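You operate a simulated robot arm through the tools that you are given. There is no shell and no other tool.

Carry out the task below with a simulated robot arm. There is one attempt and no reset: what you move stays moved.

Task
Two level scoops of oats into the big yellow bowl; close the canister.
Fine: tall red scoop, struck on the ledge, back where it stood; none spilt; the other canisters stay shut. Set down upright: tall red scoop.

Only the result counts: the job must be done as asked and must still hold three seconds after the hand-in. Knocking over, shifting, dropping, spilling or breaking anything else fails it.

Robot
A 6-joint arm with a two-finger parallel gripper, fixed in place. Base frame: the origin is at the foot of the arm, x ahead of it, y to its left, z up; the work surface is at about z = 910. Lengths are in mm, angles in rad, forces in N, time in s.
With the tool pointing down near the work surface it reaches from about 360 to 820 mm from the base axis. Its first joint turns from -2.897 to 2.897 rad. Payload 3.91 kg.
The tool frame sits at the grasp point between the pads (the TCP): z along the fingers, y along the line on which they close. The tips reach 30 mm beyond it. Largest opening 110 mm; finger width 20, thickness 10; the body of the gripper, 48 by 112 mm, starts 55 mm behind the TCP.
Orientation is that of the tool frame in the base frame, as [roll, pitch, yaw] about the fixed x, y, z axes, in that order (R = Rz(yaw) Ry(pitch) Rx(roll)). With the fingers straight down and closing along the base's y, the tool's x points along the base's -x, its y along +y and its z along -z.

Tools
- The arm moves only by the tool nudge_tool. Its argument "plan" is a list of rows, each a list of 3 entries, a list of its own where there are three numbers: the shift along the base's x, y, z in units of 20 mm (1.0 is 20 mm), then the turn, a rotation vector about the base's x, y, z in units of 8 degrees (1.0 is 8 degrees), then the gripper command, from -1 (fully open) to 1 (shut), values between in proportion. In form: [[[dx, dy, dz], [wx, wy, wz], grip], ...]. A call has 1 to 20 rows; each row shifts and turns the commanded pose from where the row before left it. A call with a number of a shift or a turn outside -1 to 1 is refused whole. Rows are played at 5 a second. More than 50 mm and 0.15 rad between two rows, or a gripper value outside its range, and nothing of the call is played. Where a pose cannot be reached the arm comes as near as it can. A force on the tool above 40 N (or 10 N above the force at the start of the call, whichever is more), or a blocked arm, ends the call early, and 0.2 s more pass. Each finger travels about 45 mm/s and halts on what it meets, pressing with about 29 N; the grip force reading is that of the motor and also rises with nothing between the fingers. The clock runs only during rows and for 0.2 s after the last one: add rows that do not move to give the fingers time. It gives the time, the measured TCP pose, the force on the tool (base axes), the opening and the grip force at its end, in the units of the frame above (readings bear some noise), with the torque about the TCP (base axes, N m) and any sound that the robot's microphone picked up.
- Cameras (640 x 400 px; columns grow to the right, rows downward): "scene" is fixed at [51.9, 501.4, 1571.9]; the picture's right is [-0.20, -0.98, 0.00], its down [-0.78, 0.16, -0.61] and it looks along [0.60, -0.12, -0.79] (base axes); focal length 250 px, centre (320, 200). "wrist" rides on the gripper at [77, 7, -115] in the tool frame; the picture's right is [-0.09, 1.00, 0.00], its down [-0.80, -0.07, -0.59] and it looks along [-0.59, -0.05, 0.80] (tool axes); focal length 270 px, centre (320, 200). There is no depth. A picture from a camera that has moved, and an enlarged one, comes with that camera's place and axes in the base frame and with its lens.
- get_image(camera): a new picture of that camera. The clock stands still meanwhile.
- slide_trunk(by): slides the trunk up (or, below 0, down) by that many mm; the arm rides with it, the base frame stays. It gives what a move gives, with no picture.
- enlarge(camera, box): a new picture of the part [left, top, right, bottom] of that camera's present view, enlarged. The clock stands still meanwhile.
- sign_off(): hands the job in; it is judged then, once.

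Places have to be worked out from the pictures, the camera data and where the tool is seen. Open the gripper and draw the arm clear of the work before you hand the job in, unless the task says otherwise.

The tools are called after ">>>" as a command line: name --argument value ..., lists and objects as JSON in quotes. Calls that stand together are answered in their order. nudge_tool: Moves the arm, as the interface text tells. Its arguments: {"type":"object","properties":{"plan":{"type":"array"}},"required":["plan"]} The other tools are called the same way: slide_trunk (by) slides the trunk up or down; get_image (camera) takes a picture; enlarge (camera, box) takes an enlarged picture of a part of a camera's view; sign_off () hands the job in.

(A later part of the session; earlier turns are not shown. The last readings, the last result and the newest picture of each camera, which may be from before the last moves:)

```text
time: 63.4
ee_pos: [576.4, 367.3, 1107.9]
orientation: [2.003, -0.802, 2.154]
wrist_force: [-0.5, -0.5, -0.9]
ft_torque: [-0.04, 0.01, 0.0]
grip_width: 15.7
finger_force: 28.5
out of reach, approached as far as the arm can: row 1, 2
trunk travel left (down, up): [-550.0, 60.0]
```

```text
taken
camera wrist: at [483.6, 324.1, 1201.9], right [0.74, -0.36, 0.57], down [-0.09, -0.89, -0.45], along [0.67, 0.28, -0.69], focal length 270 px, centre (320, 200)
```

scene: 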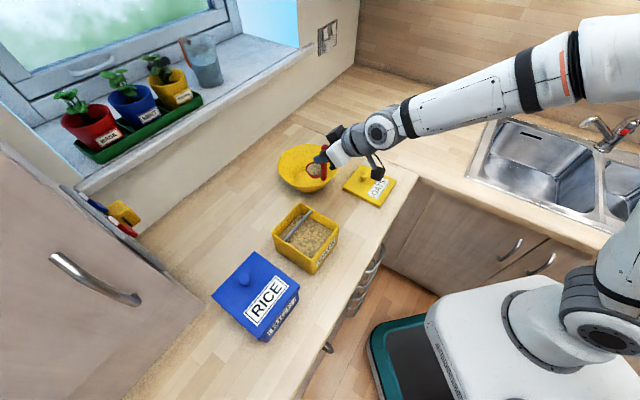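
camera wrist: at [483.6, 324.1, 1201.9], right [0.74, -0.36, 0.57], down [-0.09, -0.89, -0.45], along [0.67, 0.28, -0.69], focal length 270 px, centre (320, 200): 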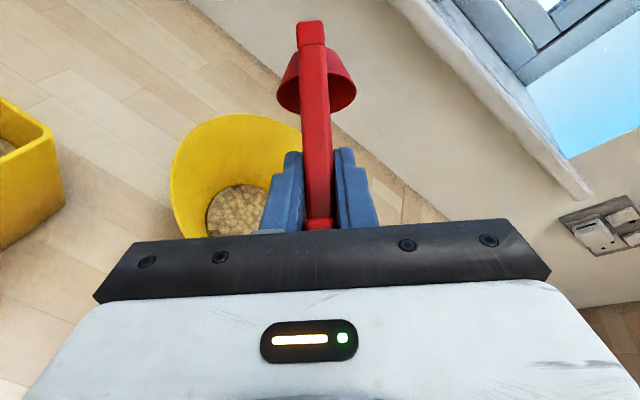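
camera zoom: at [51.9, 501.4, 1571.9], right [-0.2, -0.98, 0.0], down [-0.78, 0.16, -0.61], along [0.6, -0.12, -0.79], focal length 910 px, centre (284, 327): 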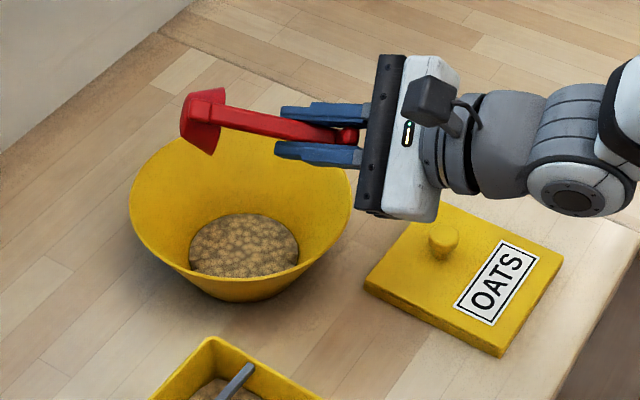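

The cup is tilted about 108° and everything has fallen into the bowl. I roll back about the tool axis to bring the scoop upright.

>>> nudge_tool --plan '[[[0, 0, 0], [-0.592, -0.751, 0.291], 1], [[0, 0, 0], [-0.592, -0.751, 0.291], 1], [[0, 0, 0], [-0.592, -0.751, 0.291], 1], [[0, 0, 0], [-0.592, -0.751, 0.291], 1], [[0, 0, 0], [-0.592, -0.751, 0.291], 1], [[0, 0, 0], [-0.592, -0.751, 0.291], 1], [[0, 0, 0], [-0.592, -0.751, 0.291], 1], [[0, 0, 0], [-0.592, -0.751, 0.291], 1], [[0, 0, 0], [-0.592, -0.751, 0.291], 1], [[0, 0, 0], [-0.592, -0.751, 0.291], 1], [[0, 0, 0], [-0.592, -0.751, 0.291], 1], [[0, 0, 0], [-0.592, -0.751, 0.291], 1], [[0, 0, 0], [-0.592, -0.751, 0.291], 1], [[0, 0, 0], [-0.592, -0.751, 0.291], 1], [[0, 0, 0], [-0.592, -0.751, 0.291], 1], [[0, 0, 0], [-0.592, -0.751, 0.291], 1], [[0, 0, 0], [-0.592, -0.751, 0.291], 1], [[0, 0, 0], [0, 0, 0], 1]]'

>>> enlarge --camera "scene" --box '[260, 110, 400, 220]'

```text
time: 67.2
ee_pos: [575.3, 368.3, 1108.9]
orientation: [3.003, 1.27, -2.385]
wrist_force: [-0.1, 0.1, -0.3]
ft_torque: [-0.05, 0.05, 0.01]
grip_width: 15.5
finger_force: 28.7
trunk travel left (down, up): [-550.0, 60.0]
```

```text
3.64 times, centred on (330, 165) of scene
camera zoom: at [51.9, 501.4, 1571.9], right [-0.2, -0.98, 0.0], down [-0.78, 0.16, -0.61], along [0.6, -0.12, -0.79], focal length 910 px, centre (284, 327)
```

zoom: 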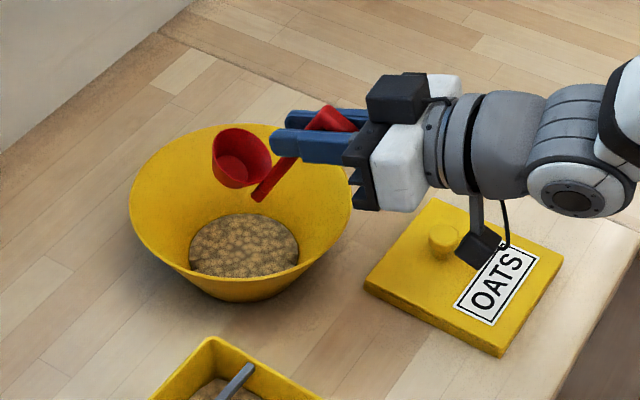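

The cup is empty. I restore the level 45° orientation in place and then carry the scoop back to above the canister for the second scoop.

>>> nudge_tool --plan '[[[0, 0, 0], [-0.213, -0.201, -0.945], 1], [[0, 0, 0], [-0.595, 0.63, 0], 1], [[0, 0, 0], [-0.595, 0.63, 0], 1], [[0, 0, 0], [-0.595, 0.63, 0], 1], [[0, 0, 0], [-0.595, 0.63, 0], 1], [[0, 0, 0], [0, 0, 0], 1]]'

>>> nudge_tool --plan '[[[-0.945, 0.288, 0], [0, 0, 0], 1], [[-0.945, 0.288, 0.1], [0, 0, 0], 1], [[-0.945, 0.288, 0.1], [0, 0, 0], 1], [[-0.945, 0.288, 0.1], [0, 0, 0], 1], [[-0.945, 0.288, 0.25], [0, 0, 0], 1], [[-0.945, 0.288, 0.25], [0, 0, 0], 1], [[-0.945, 0.288, 0.25], [0, 0, 0], 1], [[-0.945, 0.288, 0.25], [0, 0, 0], 1], [[-0.945, 0.288, 0.25], [0, 0, 0], 1], [[-0.945, 0.288, 0.25], [0, 0, 0], 1], [[-0.945, 0.288, 0.2], [0, 0, 0], 1], [[-0.945, 0.288, 0], [0, 0, 0], 1], [[0, 0, 0], [0, 0, 0], 1]]'

>>> get_image --camera "wrist"

>>> get_image --camera "scene"

```text
time: 68.6
ee_pos: [572.4, 371.0, 1108.0]
orientation: [3.123, 0.842, -2.388]
wrist_force: [0.0, 0.7, -1.5]
ft_torque: [0.01, -0.03, 0.0]
grip_width: 15.5
finger_force: 28.9
out of reach, approached as far as the arm can: row 5
trunk travel left (down, up): [-550.0, 60.0]
```

```text
time: 71.4
ee_pos: [431.0, 354.8, 1132.3]
orientation: [3.113, 0.841, -2.387]
wrist_force: [-0.1, 1.3, -0.4]
ft_torque: [-0.01, 0.02, -0.02]
grip_width: 15.4
finger_force: 28.3
out of reach, approached as far as the arm can: row 6, 7, 8, 9, 10, 11, 12
trunk travel left (down, up): [-550.0, 60.0]
```

```text
taken
camera wrist: at [329.7, 263.9, 1152.7], right [-0.65, 0.75, 0.08], down [0.13, 0.0, 0.99], along [0.75, 0.66, -0.1], focal length 270 px, centre (320, 200)
```

wrist: 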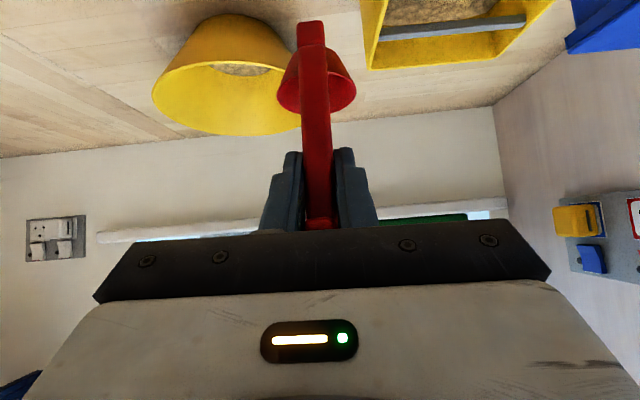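

```text
taken
```

scene: 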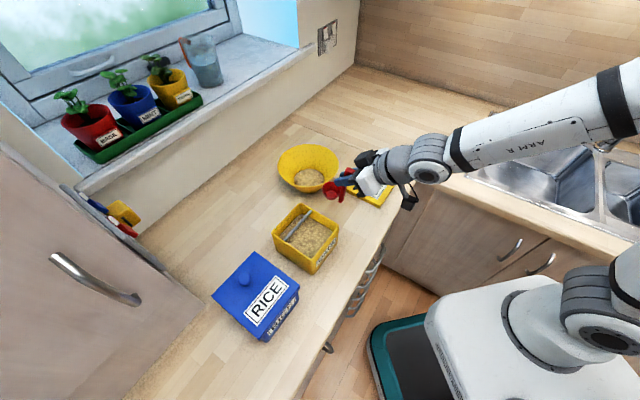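

The wrist is close to being straight with the forearm (forearm slope about 51°, tool about 45°), which blocks sideways crossing. With the scoop empty I turn the tool vertical to leave this alignment, and then I will lower the trunk so the forearm lies flatter.

>>> nudge_tool --plan '[[[0, 0, 0.2], [-0.588, 0.628, 0], 1], [[0, 0, 0.5], [-0.588, 0.628, 0], 1], [[0, 0, 0.5], [-0.588, 0.628, 0], 1], [[0, 0, 0.5], [-0.588, 0.628, 0], 1], [[0, 0, 0.5], [-0.588, 0.628, 0], 1], [[0, 0, 0.5], [-0.588, 0.628, 0], 1], [[0, 0, 0.5], [-0.588, 0.628, 0], 1], [[0, 0, 0], [0, 0, 0], 1]]'

>>> get_image --camera "scene"

```text
time: 73.2
ee_pos: [349.6, 399.0, 1125.0]
orientation: [-3.014, 0.256, -2.382]
wrist_force: [-0.7, -0.2, -0.4]
ft_torque: [0.03, -0.02, -0.02]
grip_width: 15.4
finger_force: 29.0
out of reach, approached as far as the arm can: row 2, 3, 4, 5, 6, 7
trunk travel left (down, up): [-550.0, 60.0]
```

```text
taken
```

scene: 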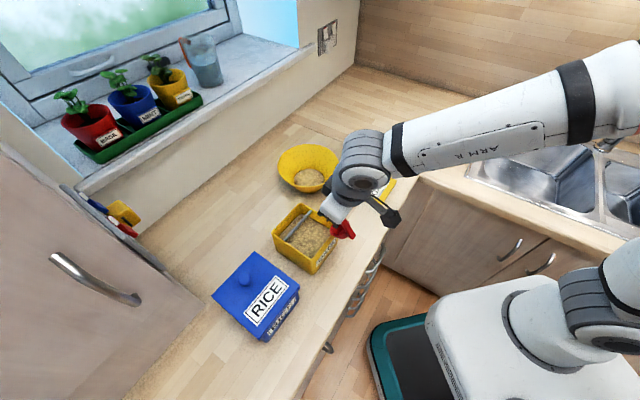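

The arm drifted when it hit a wrist limit, though nothing was touched and the cup is clear in front of the canister. I test a small pure raise to learn what is free here.

>>> nudge_tool --plan '[[[0, 0, 0.5], [0, 0, 0], 1], [[0, 0, 0], [0, 0, 0], 1]]'

>>> get_image --camera "wrist"

```text
time: 73.8
ee_pos: [349.2, 399.6, 1134.1]
orientation: [-3.01, 0.26, -2.384]
wrist_force: [0.1, 0.9, -0.9]
ft_torque: [0.03, -0.02, 0.01]
grip_width: 15.5
finger_force: 28.8
trunk travel left (down, up): [-550.0, 60.0]
```

```text
taken
camera wrist: at [259.7, 344.5, 1223.5], right [-0.59, 0.8, -0.1], down [0.44, 0.43, 0.78], along [0.67, 0.42, -0.61], focal length 270 px, centre (320, 200)
```

wrist: 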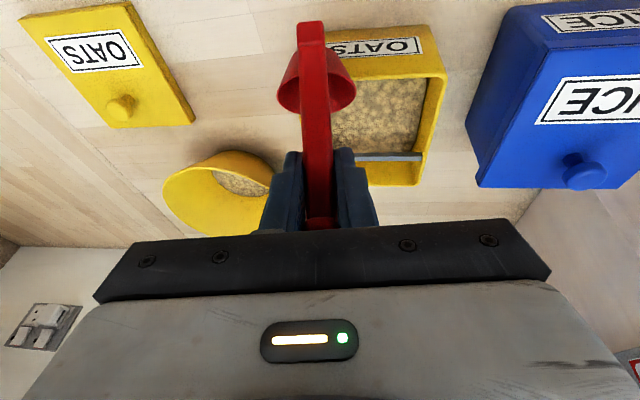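

Raising is free. I go up further, away from everything, and then try rotating towards vertical in small steps.

>>> nudge_tool --plan '[[[0, 0, 0.8], [0, 0, 0], 1], [[0, 0, 0.8], [0, 0, 0], 1], [[0, 0, 0.8], [0, 0, 0], 1], [[0, 0, 0], [0, 0, 0], 1]]'

>>> nudge_tool --plan '[[[0, 0, 0], [-0.4, 0.42, 0], 1], [[0, 0, 0], [0, 0, 0], 1]]'

```text
time: 74.8
ee_pos: [342.7, 401.0, 1174.5]
orientation: [-2.994, 0.268, -2.383]
wrist_force: [0.3, -0.7, 0.1]
ft_torque: [0.01, -0.02, 0.01]
grip_width: 15.9
finger_force: 29.7
out of reach, approached as far as the arm can: row 2, 3
trunk travel left (down, up): [-550.0, 60.0]
```

```text
time: 75.4
ee_pos: [336.5, 400.1, 1165.0]
orientation: [-2.967, 0.201, -2.38]
wrist_force: [0.8, 0.0, -0.3]
ft_torque: [-0.05, -0.02, 0.01]
grip_width: 15.4
finger_force: 28.7
out of reach, approached as far as the arm can: row 1
trunk travel left (down, up): [-550.0, 60.0]
```

The readings fit a flipped forearm roll: the wrist joint is about 35° past straight and at its stop. I unwind it in free space by swinging the tool out to the right and up around the forearm axis, keeping the wrist point fixed.

>>> nudge_tool --plan '[[[0.81, 0.385, 0.59], [0.6, -0.652, -0.396], 1], [[0.81, 0.385, 0.59], [0.6, -0.652, -0.396], 1], [[0.81, 0.385, 0.59], [0.6, -0.652, -0.396], 1], [[0.81, 0.385, 0.59], [0.6, -0.652, -0.396], 1], [[0.81, 0.385, 0.59], [0.6, -0.652, -0.396], 1], [[0.81, 0.385, 0.59], [0.6, -0.652, -0.396], 1], [[0, 0, 0], [0, 0, 0], 1]]'

>>> get_image --camera "scene"

```text
time: 77.0
ee_pos: [434.0, 447.1, 1235.6]
orientation: [3.139, 0.928, -2.829]
wrist_force: [-0.2, -0.3, 0.2]
ft_torque: [-0.01, 0.03, 0.0]
grip_width: 15.5
finger_force: 29.1
trunk travel left (down, up): [-550.0, 60.0]
```

```text
taken
```

scene: 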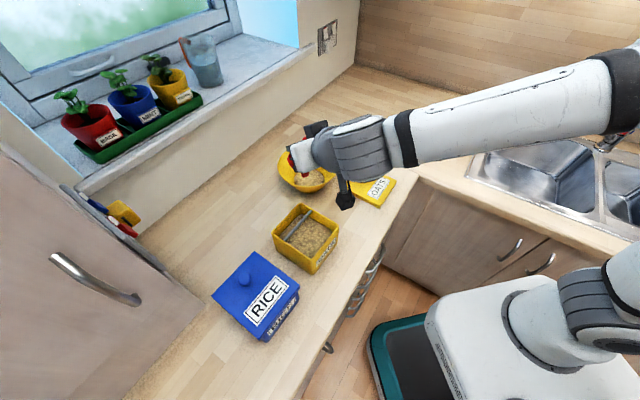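

The unwinding works with no limits hit. I continue the swing up to the top side of the forearm, in line with the arm's plane.

>>> nudge_tool --plan '[[[-0.334, 0.863, 0.5], [0.248, -0.3395, 0.7535], 1], [[-0.334, 0.863, 0.5], [0.248, -0.3395, 0.7535], 1], [[-0.334, 0.863, 0.5], [0.248, -0.3395, 0.7535], 1], [[-0.334, 0.863, 0.5], [0.248, -0.3395, 0.7535], 1], [[-0.334, 0.863, 0.5], [0.248, -0.3395, 0.7535], 1], [[-0.334, 0.863, 0.5], [0.248, -0.3395, 0.7535], 1], [[0, 0, 0], [0, 0, 0], 1]]'

>>> get_image --camera "scene"

```text
time: 78.6
ee_pos: [394.7, 552.5, 1296.6]
orientation: [-3.141, 1.273, -2.192]
wrist_force: [0.5, -0.3, -1.1]
ft_torque: [-0.02, 0.02, 0.01]
grip_width: 15.3
finger_force: 29.3
trunk travel left (down, up): [-550.0, 60.0]
```

```text
taken
```

scene: 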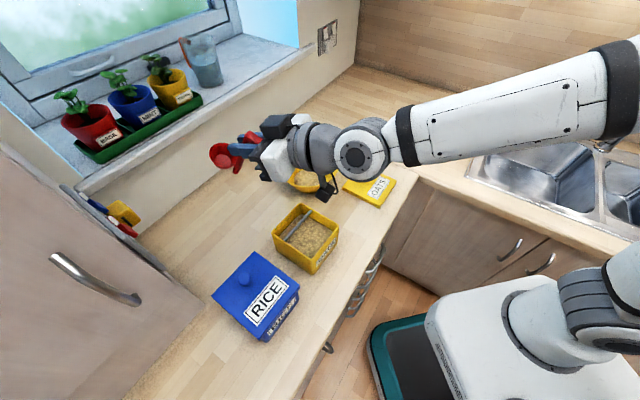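

The forearm roll is back to its normal side (the blank panel shows as at the start). I now pitch the tool down in the arm's own plane through the straight position, keeping the wrist point fixed.

>>> nudge_tool --plan '[[[-0.255, -0.356, -1], [-0.742, 0.531, 0], 1], [[-0.339, -0.473, -1], [-0.742, 0.531, 0], 1], [[-0.417, -0.583, -1], [-0.742, 0.531, 0], 1], [[-0.488, -0.682, -0.95], [-0.742, 0.531, 0], 1], [[-0.552, -0.771, -0.85], [-0.742, 0.531, 0], 1], [[0, 0, 0], [0, 0, 0], 1]]'

>>> get_image --camera "scene"

```text
time: 80.0
ee_pos: [366.2, 502.6, 1222.3]
orientation: [-3.115, 0.776, -2.191]
wrist_force: [0.1, 0.3, -0.2]
ft_torque: [0.03, 0.0, -0.01]
grip_width: 15.6
finger_force: 29.1
out of reach, approached as far as the arm can: row 2, 3
trunk travel left (down, up): [-550.0, 60.0]
```

```text
taken
```

scene: 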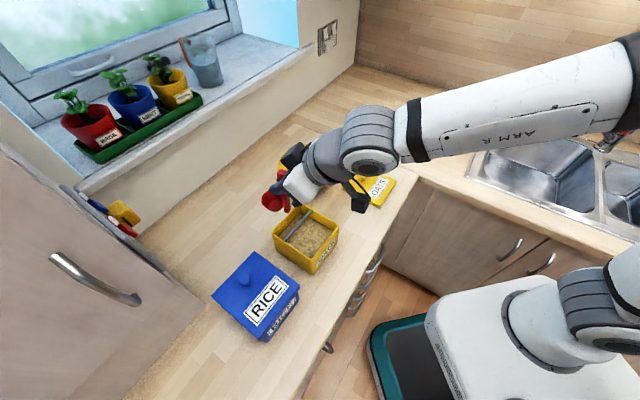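

The crossing brought the forearm roll to its flipped side again. From now on I keep the tool consistently to the right of the arm's plane to avoid this alignment. I test by turning the tool 16° to the right, with the wrist point fixed.

>>> nudge_tool --plan '[[[0.69, -0.66, 0], [0, 0, -1], 1], [[0.69, -0.66, 0], [0, 0, -1], 1], [[0, 0, 0], [0, 0, 0], 1]]'

>>> get_image --camera "scene"

```text
time: 80.8
ee_pos: [395.0, 474.7, 1222.0]
orientation: [-3.112, 0.78, -2.473]
wrist_force: [-0.1, 0.0, 0.0]
ft_torque: [0.0, -0.02, -0.03]
grip_width: 15.6
finger_force: 28.7
trunk travel left (down, up): [-550.0, 60.0]
```

```text
taken
```

scene: 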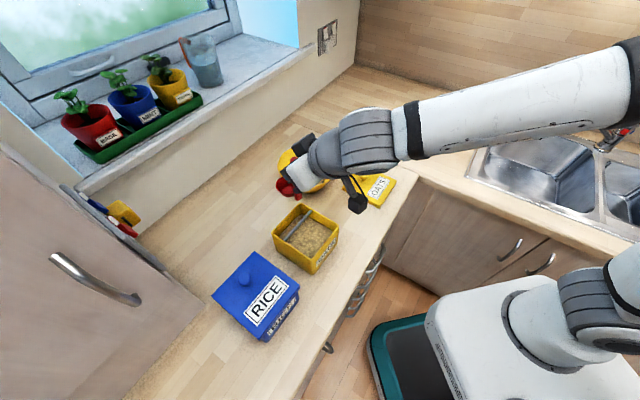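

That went without any limit and on the correct side. I now bring the scoop back over the canister's front area, keeping this side.

>>> nudge_tool --plan '[[[-0.39, -0.32, -0.4], [0.02, 0.016, 0.125], 1], [[-0.39, -0.32, -0.4], [0.02, 0.016, 0.125], 1], [[-0.39, -0.32, -0.4], [0.02, 0.016, 0.125], 1], [[-0.39, -0.32, -0.4], [0.02, 0.016, 0.125], 1], [[-0.39, -0.32, -0.4], [0.02, 0.016, 0.125], 1], [[-0.39, -0.32, -0.4], [0.02, 0.016, 0.125], 1], [[0, 0, 0], [0, 0, 0], 1]]'

>>> get_image --camera "wrist"

>>> get_image --camera "scene"

```text
time: 82.4
ee_pos: [347.0, 437.2, 1172.8]
orientation: [3.139, 0.778, -2.387]
wrist_force: [0.2, 0.4, -0.3]
ft_torque: [0.0, 0.02, 0.03]
grip_width: 15.6
finger_force: 29.3
trunk travel left (down, up): [-550.0, 60.0]
```

```text
taken
camera wrist: at [244.4, 349.5, 1201.5], right [-0.64, 0.77, 0.06], down [0.16, 0.05, 0.99], along [0.75, 0.64, -0.16], focal length 270 px, centre (320, 200)
```

wrist: 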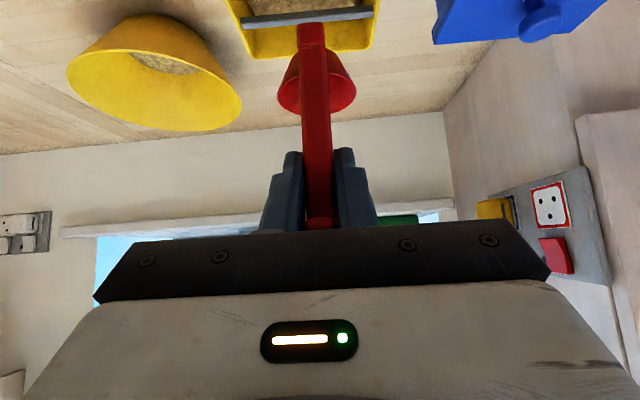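

```text
taken
```

scene: 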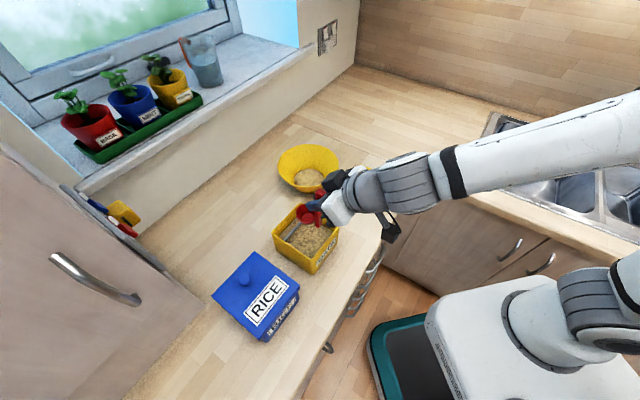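

The scoop is back over the front area at the same pose as before. I lower it in two stages for the second scoop.

>>> nudge_tool --plan '[[[0.1, -0.04, -0.9], [0.039, -0.042, 0], 1], [[0, 0, -1], [0, 0, 0], 1], [[0, 0, -1], [0, 0, 0], 1], [[0, 0, -1], [0, 0, 0], 1], [[0, 0, -0.9], [0, 0, 0], 1], [[0, 0, 0], [0, 0, 0], 1]]'

>>> enlarge --camera "wrist" --box '[200, 0, 440, 160]'

>>> enlarge --camera "scene" --box '[270, 190, 340, 260]'

```text
time: 83.8
ee_pos: [348.2, 438.1, 1076.3]
orientation: [3.137, 0.787, -2.385]
wrist_force: [0.1, -1.1, -0.8]
ft_torque: [-0.03, -0.01, -0.01]
grip_width: 15.5
finger_force: 29.5
trunk travel left (down, up): [-550.0, 60.0]
```

```text
2.50 times, centred on (320, 80) of wrist
camera zoom: at [246.0, 348.9, 1103.9], right [-0.64, 0.77, 0.06], down [0.16, 0.05, 0.99], along [0.75, 0.64, -0.15], focal length 676 px, centre (320, 500)
```

zoom: 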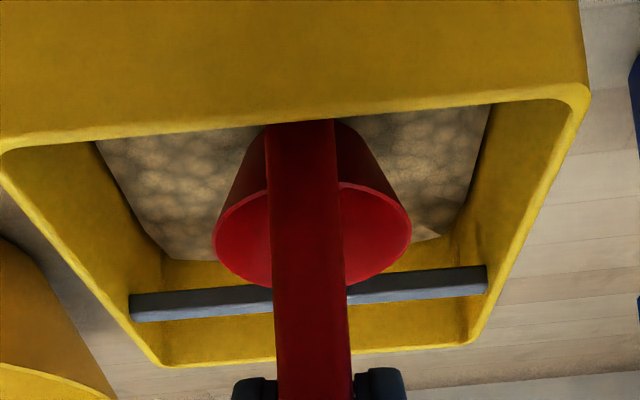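

```text
5.71 times, centred on (305, 225) of scene
camera zoom: at [51.9, 501.4, 1571.9], right [-0.2, -0.98, 0.0], down [-0.78, 0.16, -0.61], along [0.6, -0.12, -0.79], focal length 1431 px, centre (406, 57)
```

zoom: 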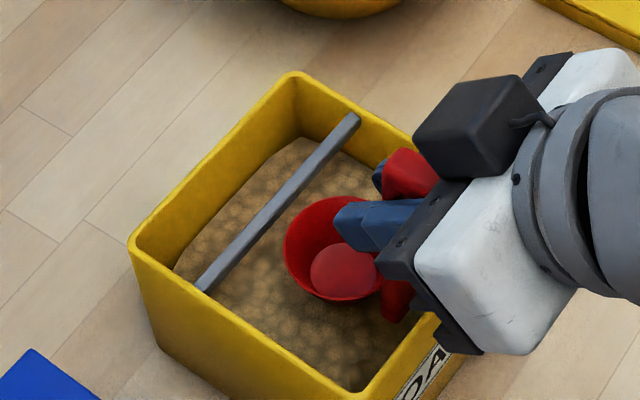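

The cup is clean and inside the canister. I plunge, sweep slightly and raise to just under strike height as before.

>>> nudge_tool --plan '[[[-0.05, -0.05, -0.7], [0, 0, 0], 1], [[0, 0, -0.7], [0, 0, 0], 1], [[0, 0, -0.6], [0, 0, 0], 1], [[0, 0, -0.5], [0, 0, 0], 1], [[0.2, 0.19, 0], [0, 0, 0], 1], [[0.1, 0.095, 0], [0, 0, 0], 1], [[0, 0, 0.3], [0, 0, 0], 1], [[0, 0, 0.3], [0, 0, 0], 1], [[0, 0, 0.3], [0, 0, 0], 1], [[0, 0, 0.3], [0, 0, 0], 1], [[-0.1, -0.095, 0.3], [0, 0, 0], 1], [[-0.2, -0.19, 0.25], [0, 0, 0], 1], [[0, 0, 0], [0, 0, 0], 1]]'

>>> enlarge --camera "wrist" --box '[200, 0, 440, 160]'

>>> enlarge --camera "scene" --box '[270, 190, 340, 260]'

```text
time: 86.6
ee_pos: [346.9, 435.8, 1063.0]
orientation: [3.139, 0.786, -2.386]
wrist_force: [-0.4, 0.1, 0.5]
ft_torque: [0.0, 0.02, 0.02]
grip_width: 15.4
finger_force: 28.8
trunk travel left (down, up): [-550.0, 60.0]
```

```text
2.50 times, centred on (320, 80) of wrist
camera zoom: at [245.1, 347.7, 1089.4], right [-0.64, 0.77, 0.06], down [0.16, 0.05, 0.99], along [0.75, 0.64, -0.15], focal length 676 px, centre (320, 500)
```

zoom: 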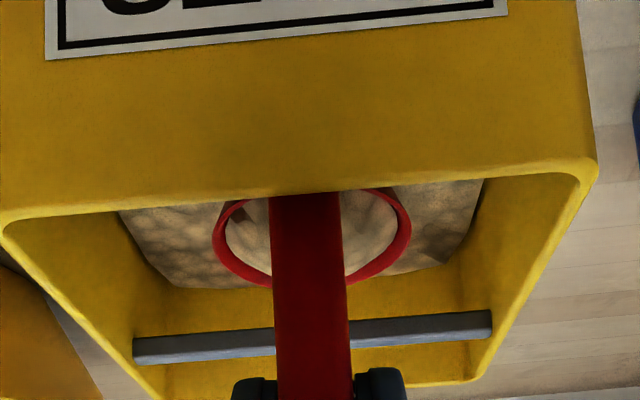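

```text
5.71 times, centred on (305, 225) of scene
camera zoom: at [51.9, 501.4, 1571.9], right [-0.2, -0.98, 0.0], down [-0.78, 0.16, -0.61], along [0.6, -0.12, -0.79], focal length 1431 px, centre (406, 57)
```

zoom: 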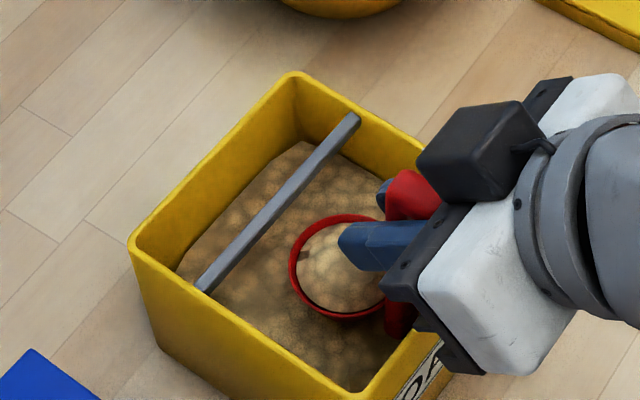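

The cup is heaped again. I raise to the same strike height as the first time (about z 1066) and drag it under the bar, stopping short of the back wall.

>>> nudge_tool --plan '[[[0, 0, 0.15], [0, 0, 0], 1], [[0, 0, 0], [0, 0, 0], 1]]'

>>> nudge_tool --plan '[[[0, 0, 0], [0, 0, 0], 1]]'

>>> nudge_tool --plan '[[[0, 0, 0], [0, 0, 0], 1]]'

```text
time: 87.2
ee_pos: [348.0, 435.7, 1065.6]
orientation: [3.138, 0.787, -2.386]
wrist_force: [-1.1, 0.1, -0.1]
ft_torque: [0.02, 0.03, 0.02]
grip_width: 15.7
finger_force: 29.3
trunk travel left (down, up): [-550.0, 60.0]
```

```text
time: 87.6
ee_pos: [347.6, 436.2, 1067.8]
orientation: [3.138, 0.787, -2.386]
wrist_force: [-0.7, 0.3, 0.1]
ft_torque: [-0.01, 0.0, -0.02]
grip_width: 15.2
finger_force: 29.2
trunk travel left (down, up): [-550.0, 60.0]
```

```text
time: 88.0
ee_pos: [347.7, 437.2, 1065.9]
orientation: [3.137, 0.788, -2.385]
wrist_force: [0.0, -0.2, -0.5]
ft_torque: [-0.05, 0.03, 0.01]
grip_width: 15.5
finger_force: 29.5
trunk travel left (down, up): [-550.0, 60.0]
```

The height averages 1066, matching the first strike. I drag the cup under the bar along the same line, 48 mm, which stops just short of the wall.

>>> nudge_tool --plan '[[[0.15, 0.14, -0.02], [0, 0, 0], 1], [[0.2, 0.19, 0], [0, 0, 0], 1], [[0.21, 0.2, 0], [0, 0, 0], 1], [[0.21, 0.2, 0], [0, 0, 0], 1], [[0.21, 0.2, 0], [0, 0, 0], 1], [[0.21, 0.2, 0], [0, 0, 0], 1], [[0.21, 0.2, 0], [0, 0, 0], 1], [[0.21, 0.2, 0], [0, 0, 0], 1], [[0.15, 0.14, 0], [0, 0, 0], 1], [[0, 0, 0], [0, 0, 0], 1]]'

>>> enlarge --camera "wrist" --box '[200, 0, 440, 160]'

>>> enlarge --camera "scene" --box '[270, 190, 340, 260]'

```text
time: 90.2
ee_pos: [383.1, 470.0, 1064.7]
orientation: [3.138, 0.788, -2.387]
wrist_force: [0.3, -0.8, -0.4]
ft_torque: [0.0, 0.0, -0.02]
grip_width: 15.6
finger_force: 29.1
trunk travel left (down, up): [-550.0, 60.0]
```

```text
2.50 times, centred on (320, 80) of wrist
camera zoom: at [280.7, 381.6, 1092.0], right [-0.64, 0.77, 0.06], down [0.16, 0.05, 0.99], along [0.75, 0.64, -0.15], focal length 676 px, centre (320, 500)
```

zoom: 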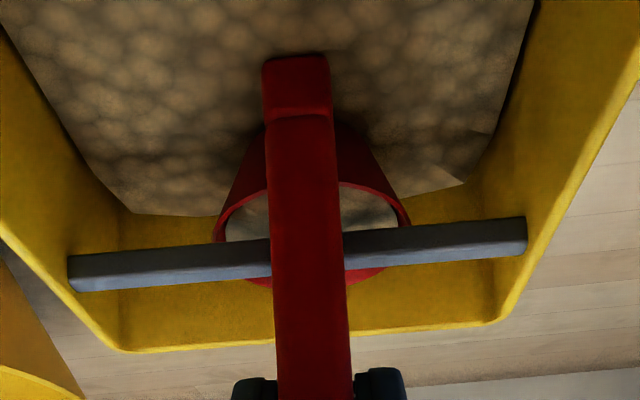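

```text
5.71 times, centred on (305, 225) of scene
camera zoom: at [51.9, 501.4, 1571.9], right [-0.2, -0.98, 0.0], down [-0.78, 0.16, -0.61], along [0.6, -0.12, -0.79], focal length 1431 px, centre (406, 57)
```

zoom: 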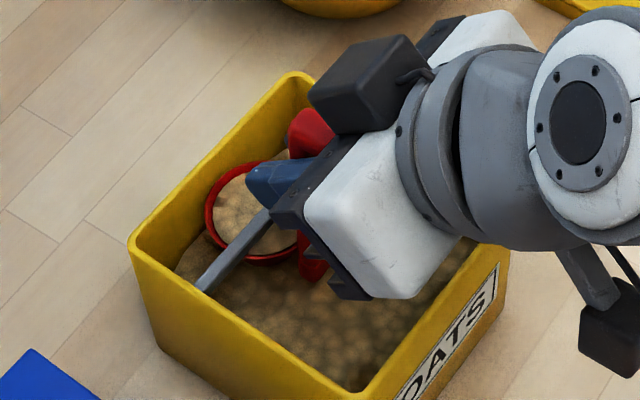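

I add 1.5 mm more and then draw back to inspect.

>>> nudge_tool --plan '[[[0.055, 0.05, 0], [0, 0, 0], 1], [[0, 0, 0], [0, 0, 0], 1]]'

>>> nudge_tool --plan '[[[-0.28, -0.264, 0], [0, 0, 0], 1], [[-0.28, -0.264, 0], [0, 0, 0], 1], [[-0.28, -0.264, 0], [0, 0, 0], 1], [[-0.28, -0.264, 0], [0, 0, 0], 1], [[-0.28, -0.264, 0], [0, 0, 0], 1], [[-0.28, -0.264, 0], [0, 0, 0], 1], [[-0.15, -0.14, 0], [0, 0, 0], 1], [[0, 0, 0], [0, 0, 0], 1]]'

>>> enlarge --camera "wrist" --box '[200, 0, 440, 160]'

>>> enlarge --camera "scene" --box '[270, 190, 340, 260]'

```text
time: 90.8
ee_pos: [384.0, 471.0, 1065.9]
orientation: [3.138, 0.787, -2.387]
wrist_force: [-0.4, -0.2, -0.5]
ft_torque: [-0.03, -0.03, 0.0]
grip_width: 15.5
finger_force: 29.5
trunk travel left (down, up): [-550.0, 60.0]
```

```text
time: 92.6
ee_pos: [348.1, 435.4, 1065.1]
orientation: [3.139, 0.788, -2.385]
wrist_force: [0.0, 0.5, -1.2]
ft_torque: [0.01, 0.04, 0.01]
grip_width: 15.4
finger_force: 29.3
trunk travel left (down, up): [-550.0, 60.0]
```

```text
2.50 times, centred on (320, 80) of wrist
camera zoom: at [244.9, 348.0, 1091.7], right [-0.64, 0.77, 0.06], down [0.16, 0.05, 0.99], along [0.75, 0.64, -0.15], focal length 676 px, centre (320, 500)
```

zoom: 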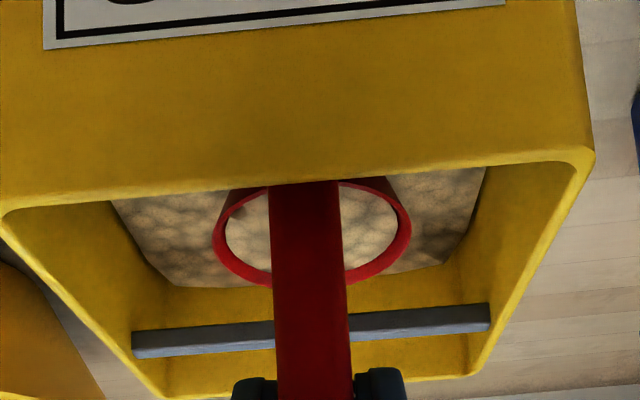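

```text
5.71 times, centred on (305, 225) of scene
camera zoom: at [51.9, 501.4, 1571.9], right [-0.2, -0.98, 0.0], down [-0.78, 0.16, -0.61], along [0.6, -0.12, -0.79], focal length 1431 px, centre (406, 57)
```

zoom: 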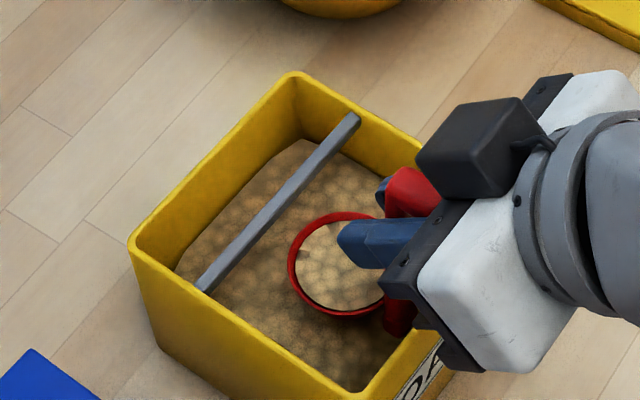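

The second scoop is struck level too. I lift it straight out, then start towards the bowl turning the tool right first, in short checked segments.

>>> nudge_tool --plan '[[[0, 0, 0.4], [0, 0, 0], 1], [[0, 0, 0.8], [0, 0, 0], 1], [[0, 0, 0.8], [0, 0, 0], 1], [[0, 0, 0.8], [0, 0, 0], 1], [[0, 0, 0.6], [0, 0, 0], 1], [[0, 0, 0.4], [0, 0, 0], 1], [[0, 0, 0], [0, 0, 0], 1]]'

>>> nudge_tool --plan '[[[0.3, -0.05, 0], [0, 0, -0.3], 1], [[0.5, -0.1, 0], [0, 0, -0.4], 1], [[0.7, -0.15, 0], [0, 0, -0.4], 1], [[0.5, -0.1, 0], [0, 0, -0.3], 1], [[0, 0, 0], [0, 0, 0], 1]]'

```text
time: 94.2
ee_pos: [348.3, 437.5, 1141.8]
orientation: [3.136, 0.788, -2.384]
wrist_force: [-0.1, 0.1, -0.7]
ft_torque: [-0.02, 0.03, 0.02]
grip_width: 15.5
finger_force: 28.9
trunk travel left (down, up): [-550.0, 60.0]
```

```text
time: 95.4
ee_pos: [388.5, 426.8, 1142.4]
orientation: [3.137, 0.788, -2.582]
wrist_force: [-0.1, -0.4, 0.2]
ft_torque: [0.02, 0.02, 0.0]
grip_width: 15.6
finger_force: 29.2
trunk travel left (down, up): [-550.0, 60.0]
```

No limits so far. I carry on in the next segments towards the bowl.

>>> nudge_tool --plan '[[[0.6, -0.12, 0], [0, 0, -0.25], 1], [[0.8, -0.18, 0], [0, 0, -0.25], 1], [[0.8, -0.18, -0.1], [0, 0, -0.25], 1], [[0.8, -0.18, -0.1], [0, 0, -0.25], 1], [[0.6, -0.15, -0.1], [0, 0, -0.2], 1], [[0, 0, 0], [0, 0, 0], 1]]'

>>> get_image --camera "scene"

```text
time: 96.8
ee_pos: [460.1, 412.4, 1135.8]
orientation: [3.138, 0.787, -2.75]
wrist_force: [0.7, -0.3, 0.2]
ft_torque: [-0.04, 0.0, -0.01]
grip_width: 15.3
finger_force: 28.9
trunk travel left (down, up): [-550.0, 60.0]
```

```text
taken
```

scene: 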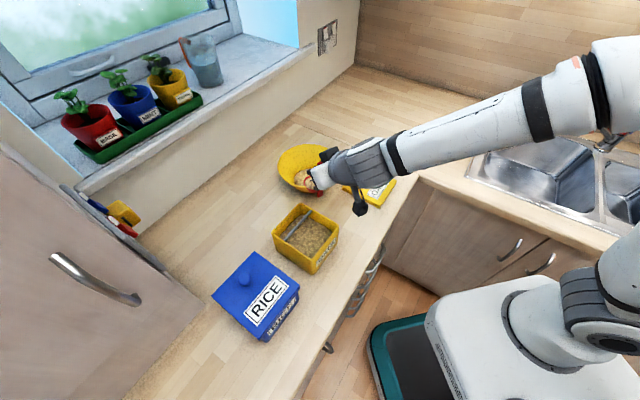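

All smooth. I complete the last segment to the pour position near (565, 386, 1114).

>>> nudge_tool --plan '[[[0.6, -0.15, -0.15], [0, 0, 0], 1], [[0.8, -0.2, -0.15], [0, 0, 0], 1], [[0.9, -0.22, -0.15], [0, 0, 0], 1], [[0.9, -0.22, -0.15], [0, 0, 0], 1], [[0.9, -0.22, -0.15], [0, 0, 0], 1], [[0.7, -0.18, -0.15], [0, 0, 0], 1], [[0.4, -0.1, -0.15], [0, 0, 0], 1], [[0, 0, 0], [0, 0, 0], 1]]'

>>> get_image --camera "wrist"

>>> enlarge --camera "scene" --box '[260, 110, 400, 220]'

```text
time: 98.6
ee_pos: [563.3, 386.2, 1115.1]
orientation: [3.139, 0.785, -2.748]
wrist_force: [0.9, 0.8, -0.2]
ft_torque: [-0.01, -0.01, 0.03]
grip_width: 15.7
finger_force: 28.7
trunk travel left (down, up): [-550.0, 60.0]
```

```text
taken
camera wrist: at [436.7, 340.0, 1141.0], right [-0.33, 0.94, 0.06], down [0.16, -0.01, 0.99], along [0.93, 0.33, -0.15], focal length 270 px, centre (320, 200)
```

wrist: 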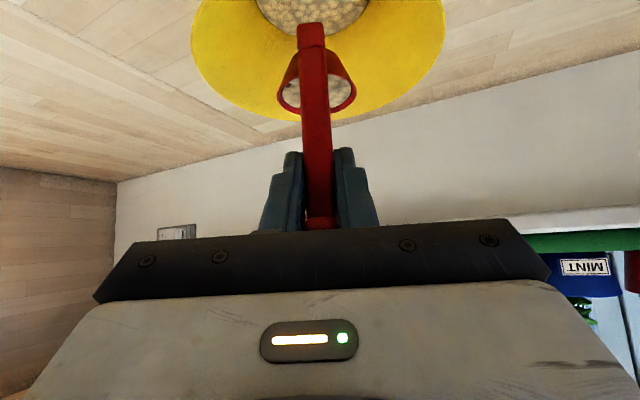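

```text
3.64 times, centred on (330, 165) of scene
camera zoom: at [51.9, 501.4, 1571.9], right [-0.2, -0.98, 0.0], down [-0.78, 0.16, -0.61], along [0.6, -0.12, -0.79], focal length 910 px, centre (284, 327)
```

zoom: 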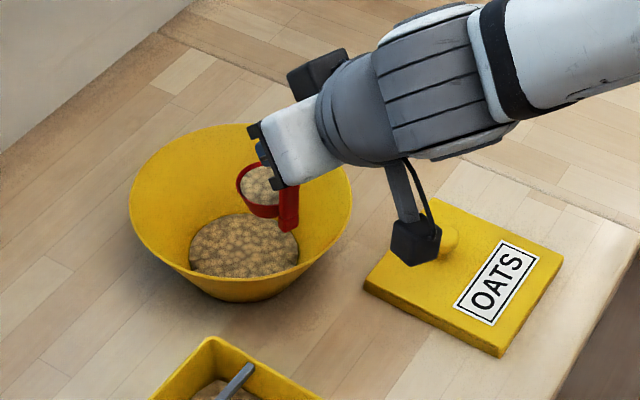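

The cup is centred over the bowl. I roll about the tool axis in short segments, watching for limits.

>>> nudge_tool --plan '[[[0, 0, 0], [0.653, 0.271, -0.707], 1], [[0, 0, 0], [0.653, 0.271, -0.707], 1], [[0, 0, 0], [0, 0, 0], 1]]'

>>> nudge_tool --plan '[[[0, 0, 0], [0.653, 0.271, -0.707], 1], [[0, 0, 0], [0.653, 0.271, -0.707], 1], [[0, 0, 0], [0, 0, 0], 1]]'

```text
time: 99.4
ee_pos: [563.5, 386.6, 1113.8]
orientation: [2.87, 0.746, -3.136]
wrist_force: [0.7, 0.2, -0.7]
ft_torque: [-0.01, -0.01, -0.04]
grip_width: 15.6
finger_force: 28.7
trunk travel left (down, up): [-550.0, 60.0]
```

```text
time: 100.2
ee_pos: [563.6, 386.7, 1114.8]
orientation: [2.65, 0.642, 2.808]
wrist_force: [-0.1, 0.3, -0.4]
ft_torque: [0.01, 0.0, -0.01]
grip_width: 15.4
finger_force: 29.1
trunk travel left (down, up): [-550.0, 60.0]
```

The roll follows without limits. I continue to about 90°.

>>> nudge_tool --plan '[[[0, 0, 0], [0.653, 0.271, -0.707], 1], [[0, 0, 0], [0.653, 0.271, -0.707], 1], [[0, 0, 0], [0.653, 0.271, -0.707], 1], [[0, 0, 0], [0.653, 0.271, -0.707], 1], [[0, 0, 0], [0, 0, 0], 1]]'

>>> nudge_tool --plan '[[[0, 0, 0], [0.653, 0.271, -0.707], 1], [[0, 0, 0], [0.653, 0.271, -0.707], 1], [[0, 0, 0], [0.653, 0.271, -0.707], 1], [[0, 0, 0], [0, 0, 0], 1]]'

>>> enlarge --camera "scene" --box '[260, 110, 400, 220]'

>>> get_image --camera "wrist"

```text
time: 101.4
ee_pos: [563.5, 386.2, 1115.0]
orientation: [2.407, 0.314, 2.294]
wrist_force: [0.4, 0.2, 0.4]
ft_torque: [-0.01, -0.02, -0.01]
grip_width: 15.6
finger_force: 29.3
trunk travel left (down, up): [-550.0, 60.0]
```

```text
time: 102.4
ee_pos: [564.1, 386.0, 1114.7]
orientation: [2.354, 0.025, 1.986]
wrist_force: [0.9, 0.7, -0.4]
ft_torque: [0.0, 0.01, -0.01]
grip_width: 15.5
finger_force: 28.8
trunk travel left (down, up): [-550.0, 60.0]
```

```text
3.64 times, centred on (330, 165) of scene
camera zoom: at [51.9, 501.4, 1571.9], right [-0.2, -0.98, 0.0], down [-0.78, 0.16, -0.61], along [0.6, -0.12, -0.79], focal length 910 px, centre (284, 327)
```

zoom: 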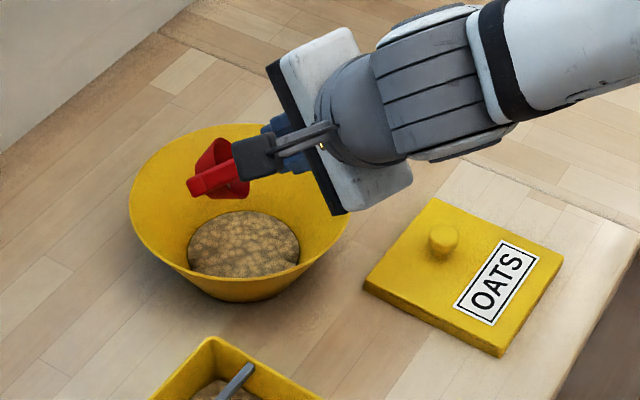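

```text
taken
camera wrist: at [462.1, 427.6, 1198.4], right [0.67, 0.22, 0.71], down [-0.11, -0.91, 0.39], along [0.73, -0.34, -0.59], focal length 270 px, centre (320, 200)
```

wrist: 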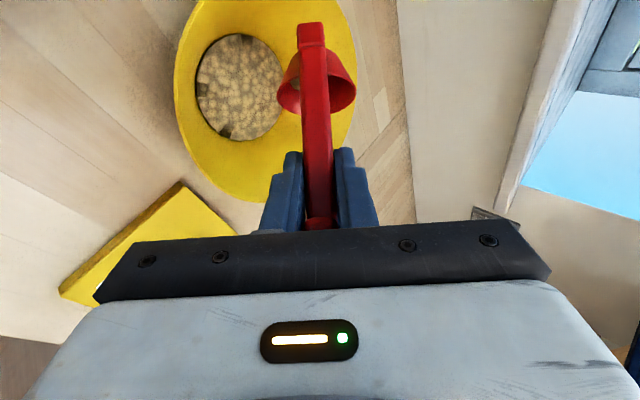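

The oats in the bowl have risen. I check whether the cup is empty at this tilt.

>>> enlarge --camera "wrist" --box '[240, 10, 400, 130]'

>>> enlarge --camera "scene" --box '[285, 135, 335, 190]'

```text
3.33 times, centred on (320, 70) of wrist
camera zoom: at [462.1, 427.6, 1198.4], right [0.67, 0.22, 0.71], down [-0.11, -0.91, 0.39], along [0.73, -0.34, -0.59], focal length 901 px, centre (320, 633)
```

zoom: 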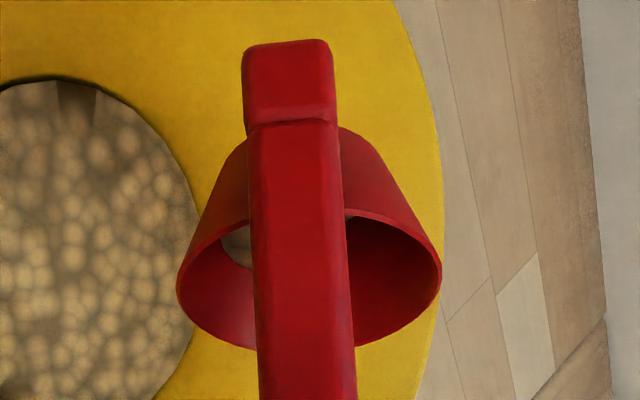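

```text
7.27 times, centred on (310, 162) of scene
camera zoom: at [51.9, 501.4, 1571.9], right [-0.2, -0.98, 0.0], down [-0.78, 0.16, -0.61], along [0.6, -0.12, -0.79], focal length 1821 px, centre (393, 473)
```

zoom: 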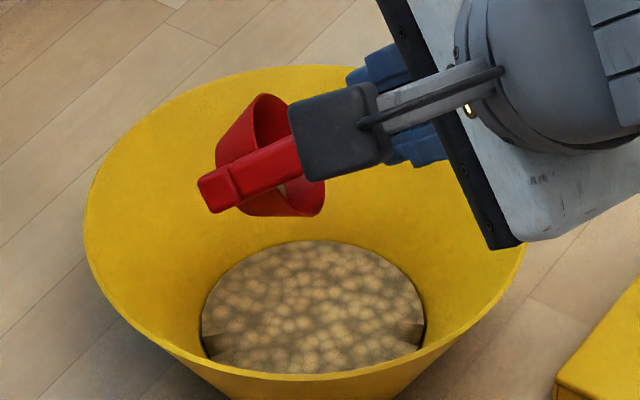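

A little residue seems left behind the stem, so I keep rolling to tilt the cup further.

>>> nudge_tool --plan '[[[0, 0, 0], [0.653, 0.271, -0.707], 1], [[0, 0, 0], [0.653, 0.271, -0.707], 1], [[0, 0, 0], [0.653, 0.271, -0.707], 1], [[0, 0, 0], [0, 0, 0], 1]]'

>>> nudge_tool --plan '[[[0, 0, 0], [0.653, 0.271, -0.707], 1], [[0, 0, 0], [0.653, 0.271, -0.707], 1], [[0, 0, 0], [0.653, 0.271, -0.707], 1], [[0, 0, 0], [0, 0, 0], 1]]'

>>> enlarge --camera "wrist" --box '[240, 10, 400, 130]'

>>> enlarge --camera "scene" --box '[260, 110, 400, 220]'

```text
time: 103.4
ee_pos: [563.8, 385.5, 1114.2]
orientation: [2.393, -0.268, 1.682]
wrist_force: [0.1, 0.4, -0.4]
ft_torque: [-0.03, 0.02, 0.0]
grip_width: 15.5
finger_force: 29.0
trunk travel left (down, up): [-550.0, 60.0]
```

```text
time: 104.4
ee_pos: [563.8, 386.2, 1114.6]
orientation: [2.535, -0.532, 1.328]
wrist_force: [0.4, -0.7, -0.6]
ft_torque: [0.01, -0.03, -0.02]
grip_width: 15.6
finger_force: 28.7
trunk travel left (down, up): [-550.0, 60.0]
```

```text
3.33 times, centred on (320, 70) of wrist
camera zoom: at [510.1, 416.0, 1238.4], right [0.71, -0.55, 0.44], down [-0.61, -0.8, -0.02], along [0.37, -0.25, -0.9], focal length 901 px, centre (320, 633)
```

zoom: 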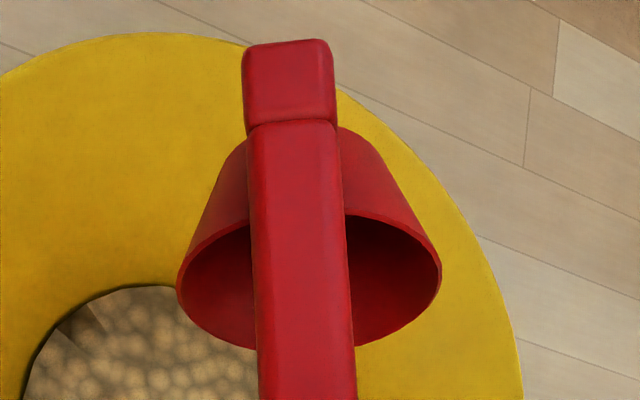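

```text
3.64 times, centred on (330, 165) of scene
camera zoom: at [51.9, 501.4, 1571.9], right [-0.2, -0.98, 0.0], down [-0.78, 0.16, -0.61], along [0.6, -0.12, -0.79], focal length 910 px, centre (284, 327)
```

zoom: 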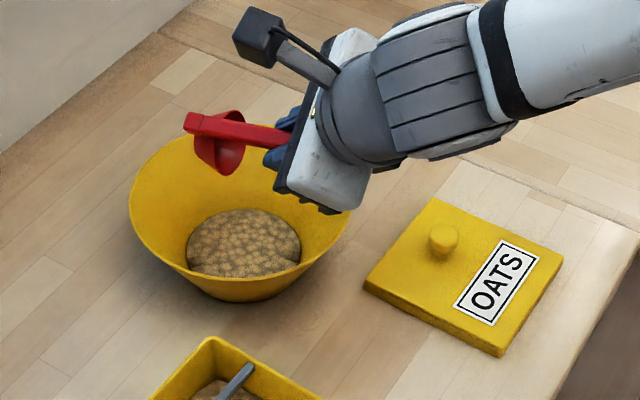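

The interior shows bare red now. I roll a bit further to about 170° to make sure all has fallen, still over the bowl.

>>> nudge_tool --plan '[[[0, 0, 0], [0.653, 0.271, -0.707], 1], [[0, 0, 0], [0.653, 0.271, -0.707], 1], [[0, 0, 0], [0.653, 0.271, -0.707], 1], [[0, 0, 0], [0.653, 0.271, -0.707], 1], [[0, 0, 0], [0, 0, 0], 1], [[0, 0, 0], [0, 0, 0], 1]]'

>>> enlarge --camera "scene" --box '[260, 110, 400, 220]'

```text
time: 105.8
ee_pos: [563.5, 385.6, 1114.6]
orientation: [2.936, -0.761, 0.681]
wrist_force: [0.4, -0.1, 0.4]
ft_torque: [-0.08, 0.02, 0.03]
grip_width: 15.9
finger_force: 29.0
trunk travel left (down, up): [-550.0, 60.0]
```

```text
3.64 times, centred on (330, 165) of scene
camera zoom: at [51.9, 501.4, 1571.9], right [-0.2, -0.98, 0.0], down [-0.78, 0.16, -0.61], along [0.6, -0.12, -0.79], focal length 910 px, centre (284, 327)
```

zoom: 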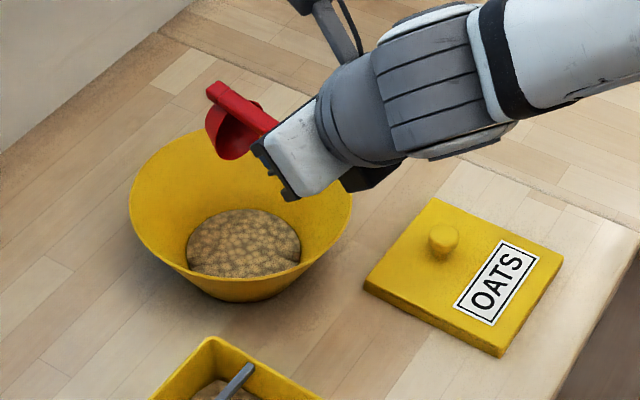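

Now I roll back the full 168° to bring the scoop upright again.

>>> nudge_tool --plan '[[[0, 0, 0], [-0.653, -0.271, 0.707], 1], [[0, 0, 0], [-0.653, -0.271, 0.707], 1], [[0, 0, 0], [-0.653, -0.271, 0.707], 1], [[0, 0, 0], [-0.653, -0.271, 0.707], 1], [[0, 0, 0], [-0.653, -0.271, 0.707], 1], [[0, 0, 0], [-0.653, -0.271, 0.707], 1], [[0, 0, 0], [-0.653, -0.271, 0.707], 1], [[0, 0, 0], [-0.653, -0.271, 0.707], 1], [[0, 0, 0], [-0.653, -0.271, 0.707], 1], [[0, 0, 0], [-0.653, -0.271, 0.707], 1], [[0, 0, 0], [-0.653, -0.271, 0.707], 1], [[0, 0, 0], [-0.653, -0.271, 0.707], 1], [[0, 0, 0], [-0.653, -0.271, 0.707], 1], [[0, 0, 0], [-0.653, -0.271, 0.707], 1], [[0, 0, 0], [-0.653, -0.271, 0.707], 1], [[0, 0, 0], [-0.653, -0.271, 0.707], 1], [[0, 0, 0], [-0.653, -0.271, 0.707], 1], [[0, 0, 0], [-0.653, -0.271, 0.707], 1], [[0, 0, 0], [-0.653, -0.271, 0.707], 1], [[0, 0, 0], [-0.653, -0.271, 0.707], 1]]'

>>> nudge_tool --plan '[[[0, 0, 0], [-0.653, -0.271, 0.707], 1], [[0, 0, 0], [0, 0, 0], 1]]'

>>> enlarge --camera "scene" --box '[260, 110, 400, 220]'

>>> get_image --camera "wrist"

```text
time: 110.0
ee_pos: [562.9, 387.4, 1115.0]
orientation: [3.004, 0.776, -2.94]
wrist_force: [-0.4, 0.0, -0.5]
ft_torque: [0.01, 0.01, 0.0]
grip_width: 15.2
finger_force: 29.5
trunk travel left (down, up): [-550.0, 60.0]
```

```text
time: 110.6
ee_pos: [562.9, 386.0, 1114.7]
orientation: [3.141, 0.788, -2.749]
wrist_force: [-0.2, -0.2, -1.3]
ft_torque: [0.0, 0.0, 0.02]
grip_width: 15.7
finger_force: 28.8
trunk travel left (down, up): [-550.0, 60.0]
```

```text
3.64 times, centred on (330, 165) of scene
camera zoom: at [51.9, 501.4, 1571.9], right [-0.2, -0.98, 0.0], down [-0.78, 0.16, -0.61], along [0.6, -0.12, -0.79], focal length 910 px, centre (284, 327)
```

zoom: 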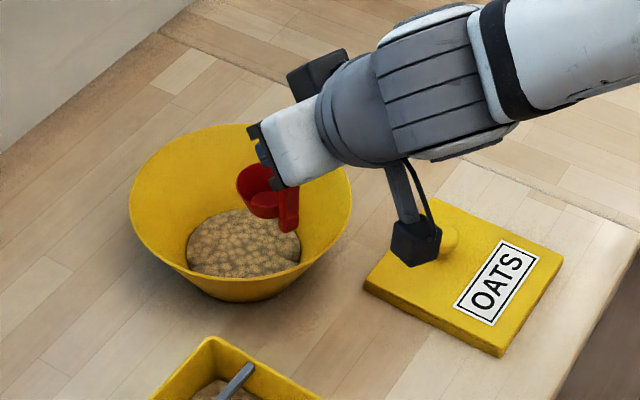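

```text
taken
camera wrist: at [436.1, 340.1, 1141.2], right [-0.33, 0.94, 0.06], down [0.16, -0.01, 0.99], along [0.93, 0.33, -0.15], focal length 270 px, centre (320, 200)
```

wrist: 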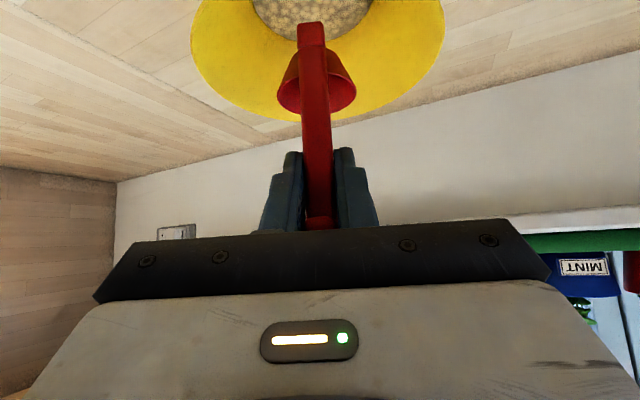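

The scoop is empty, upright and nothing was spilt. To return it I keep it off the wrist alignment: I flatten the tool by 15°, carry it towards the scoop's place, and turn yaw there.

>>> nudge_tool --plan '[[[0, 0, 0.2], [0.36, -0.868, 0], 1], [[0, 0, 0.2], [0.36, -0.868, 0], 1], [[-0.6, -0.5, 0.1], [0, 0, 0], 1], [[-0.86, -0.7, 0.1], [0, 0, 0], 1], [[-0.86, -0.7, 0.1], [0, 0, 0], 1], [[-0.86, -0.7, 0.1], [0, 0, 0], 1], [[0, 0, 0], [0, 0, 0], 1]]'

>>> get_image --camera "scene"

```text
time: 112.2
ee_pos: [500.1, 333.7, 1130.6]
orientation: [3.139, 1.049, -2.747]
wrist_force: [-0.5, 0.1, -1.0]
ft_torque: [0.01, -0.01, 0.01]
grip_width: 15.6
finger_force: 28.8
trunk travel left (down, up): [-550.0, 60.0]
```

```text
taken
```

scene: 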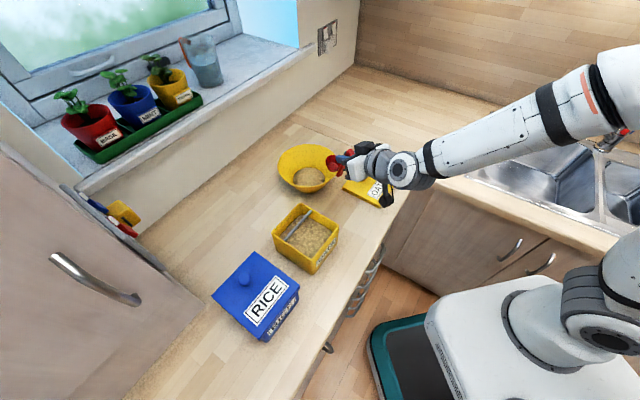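

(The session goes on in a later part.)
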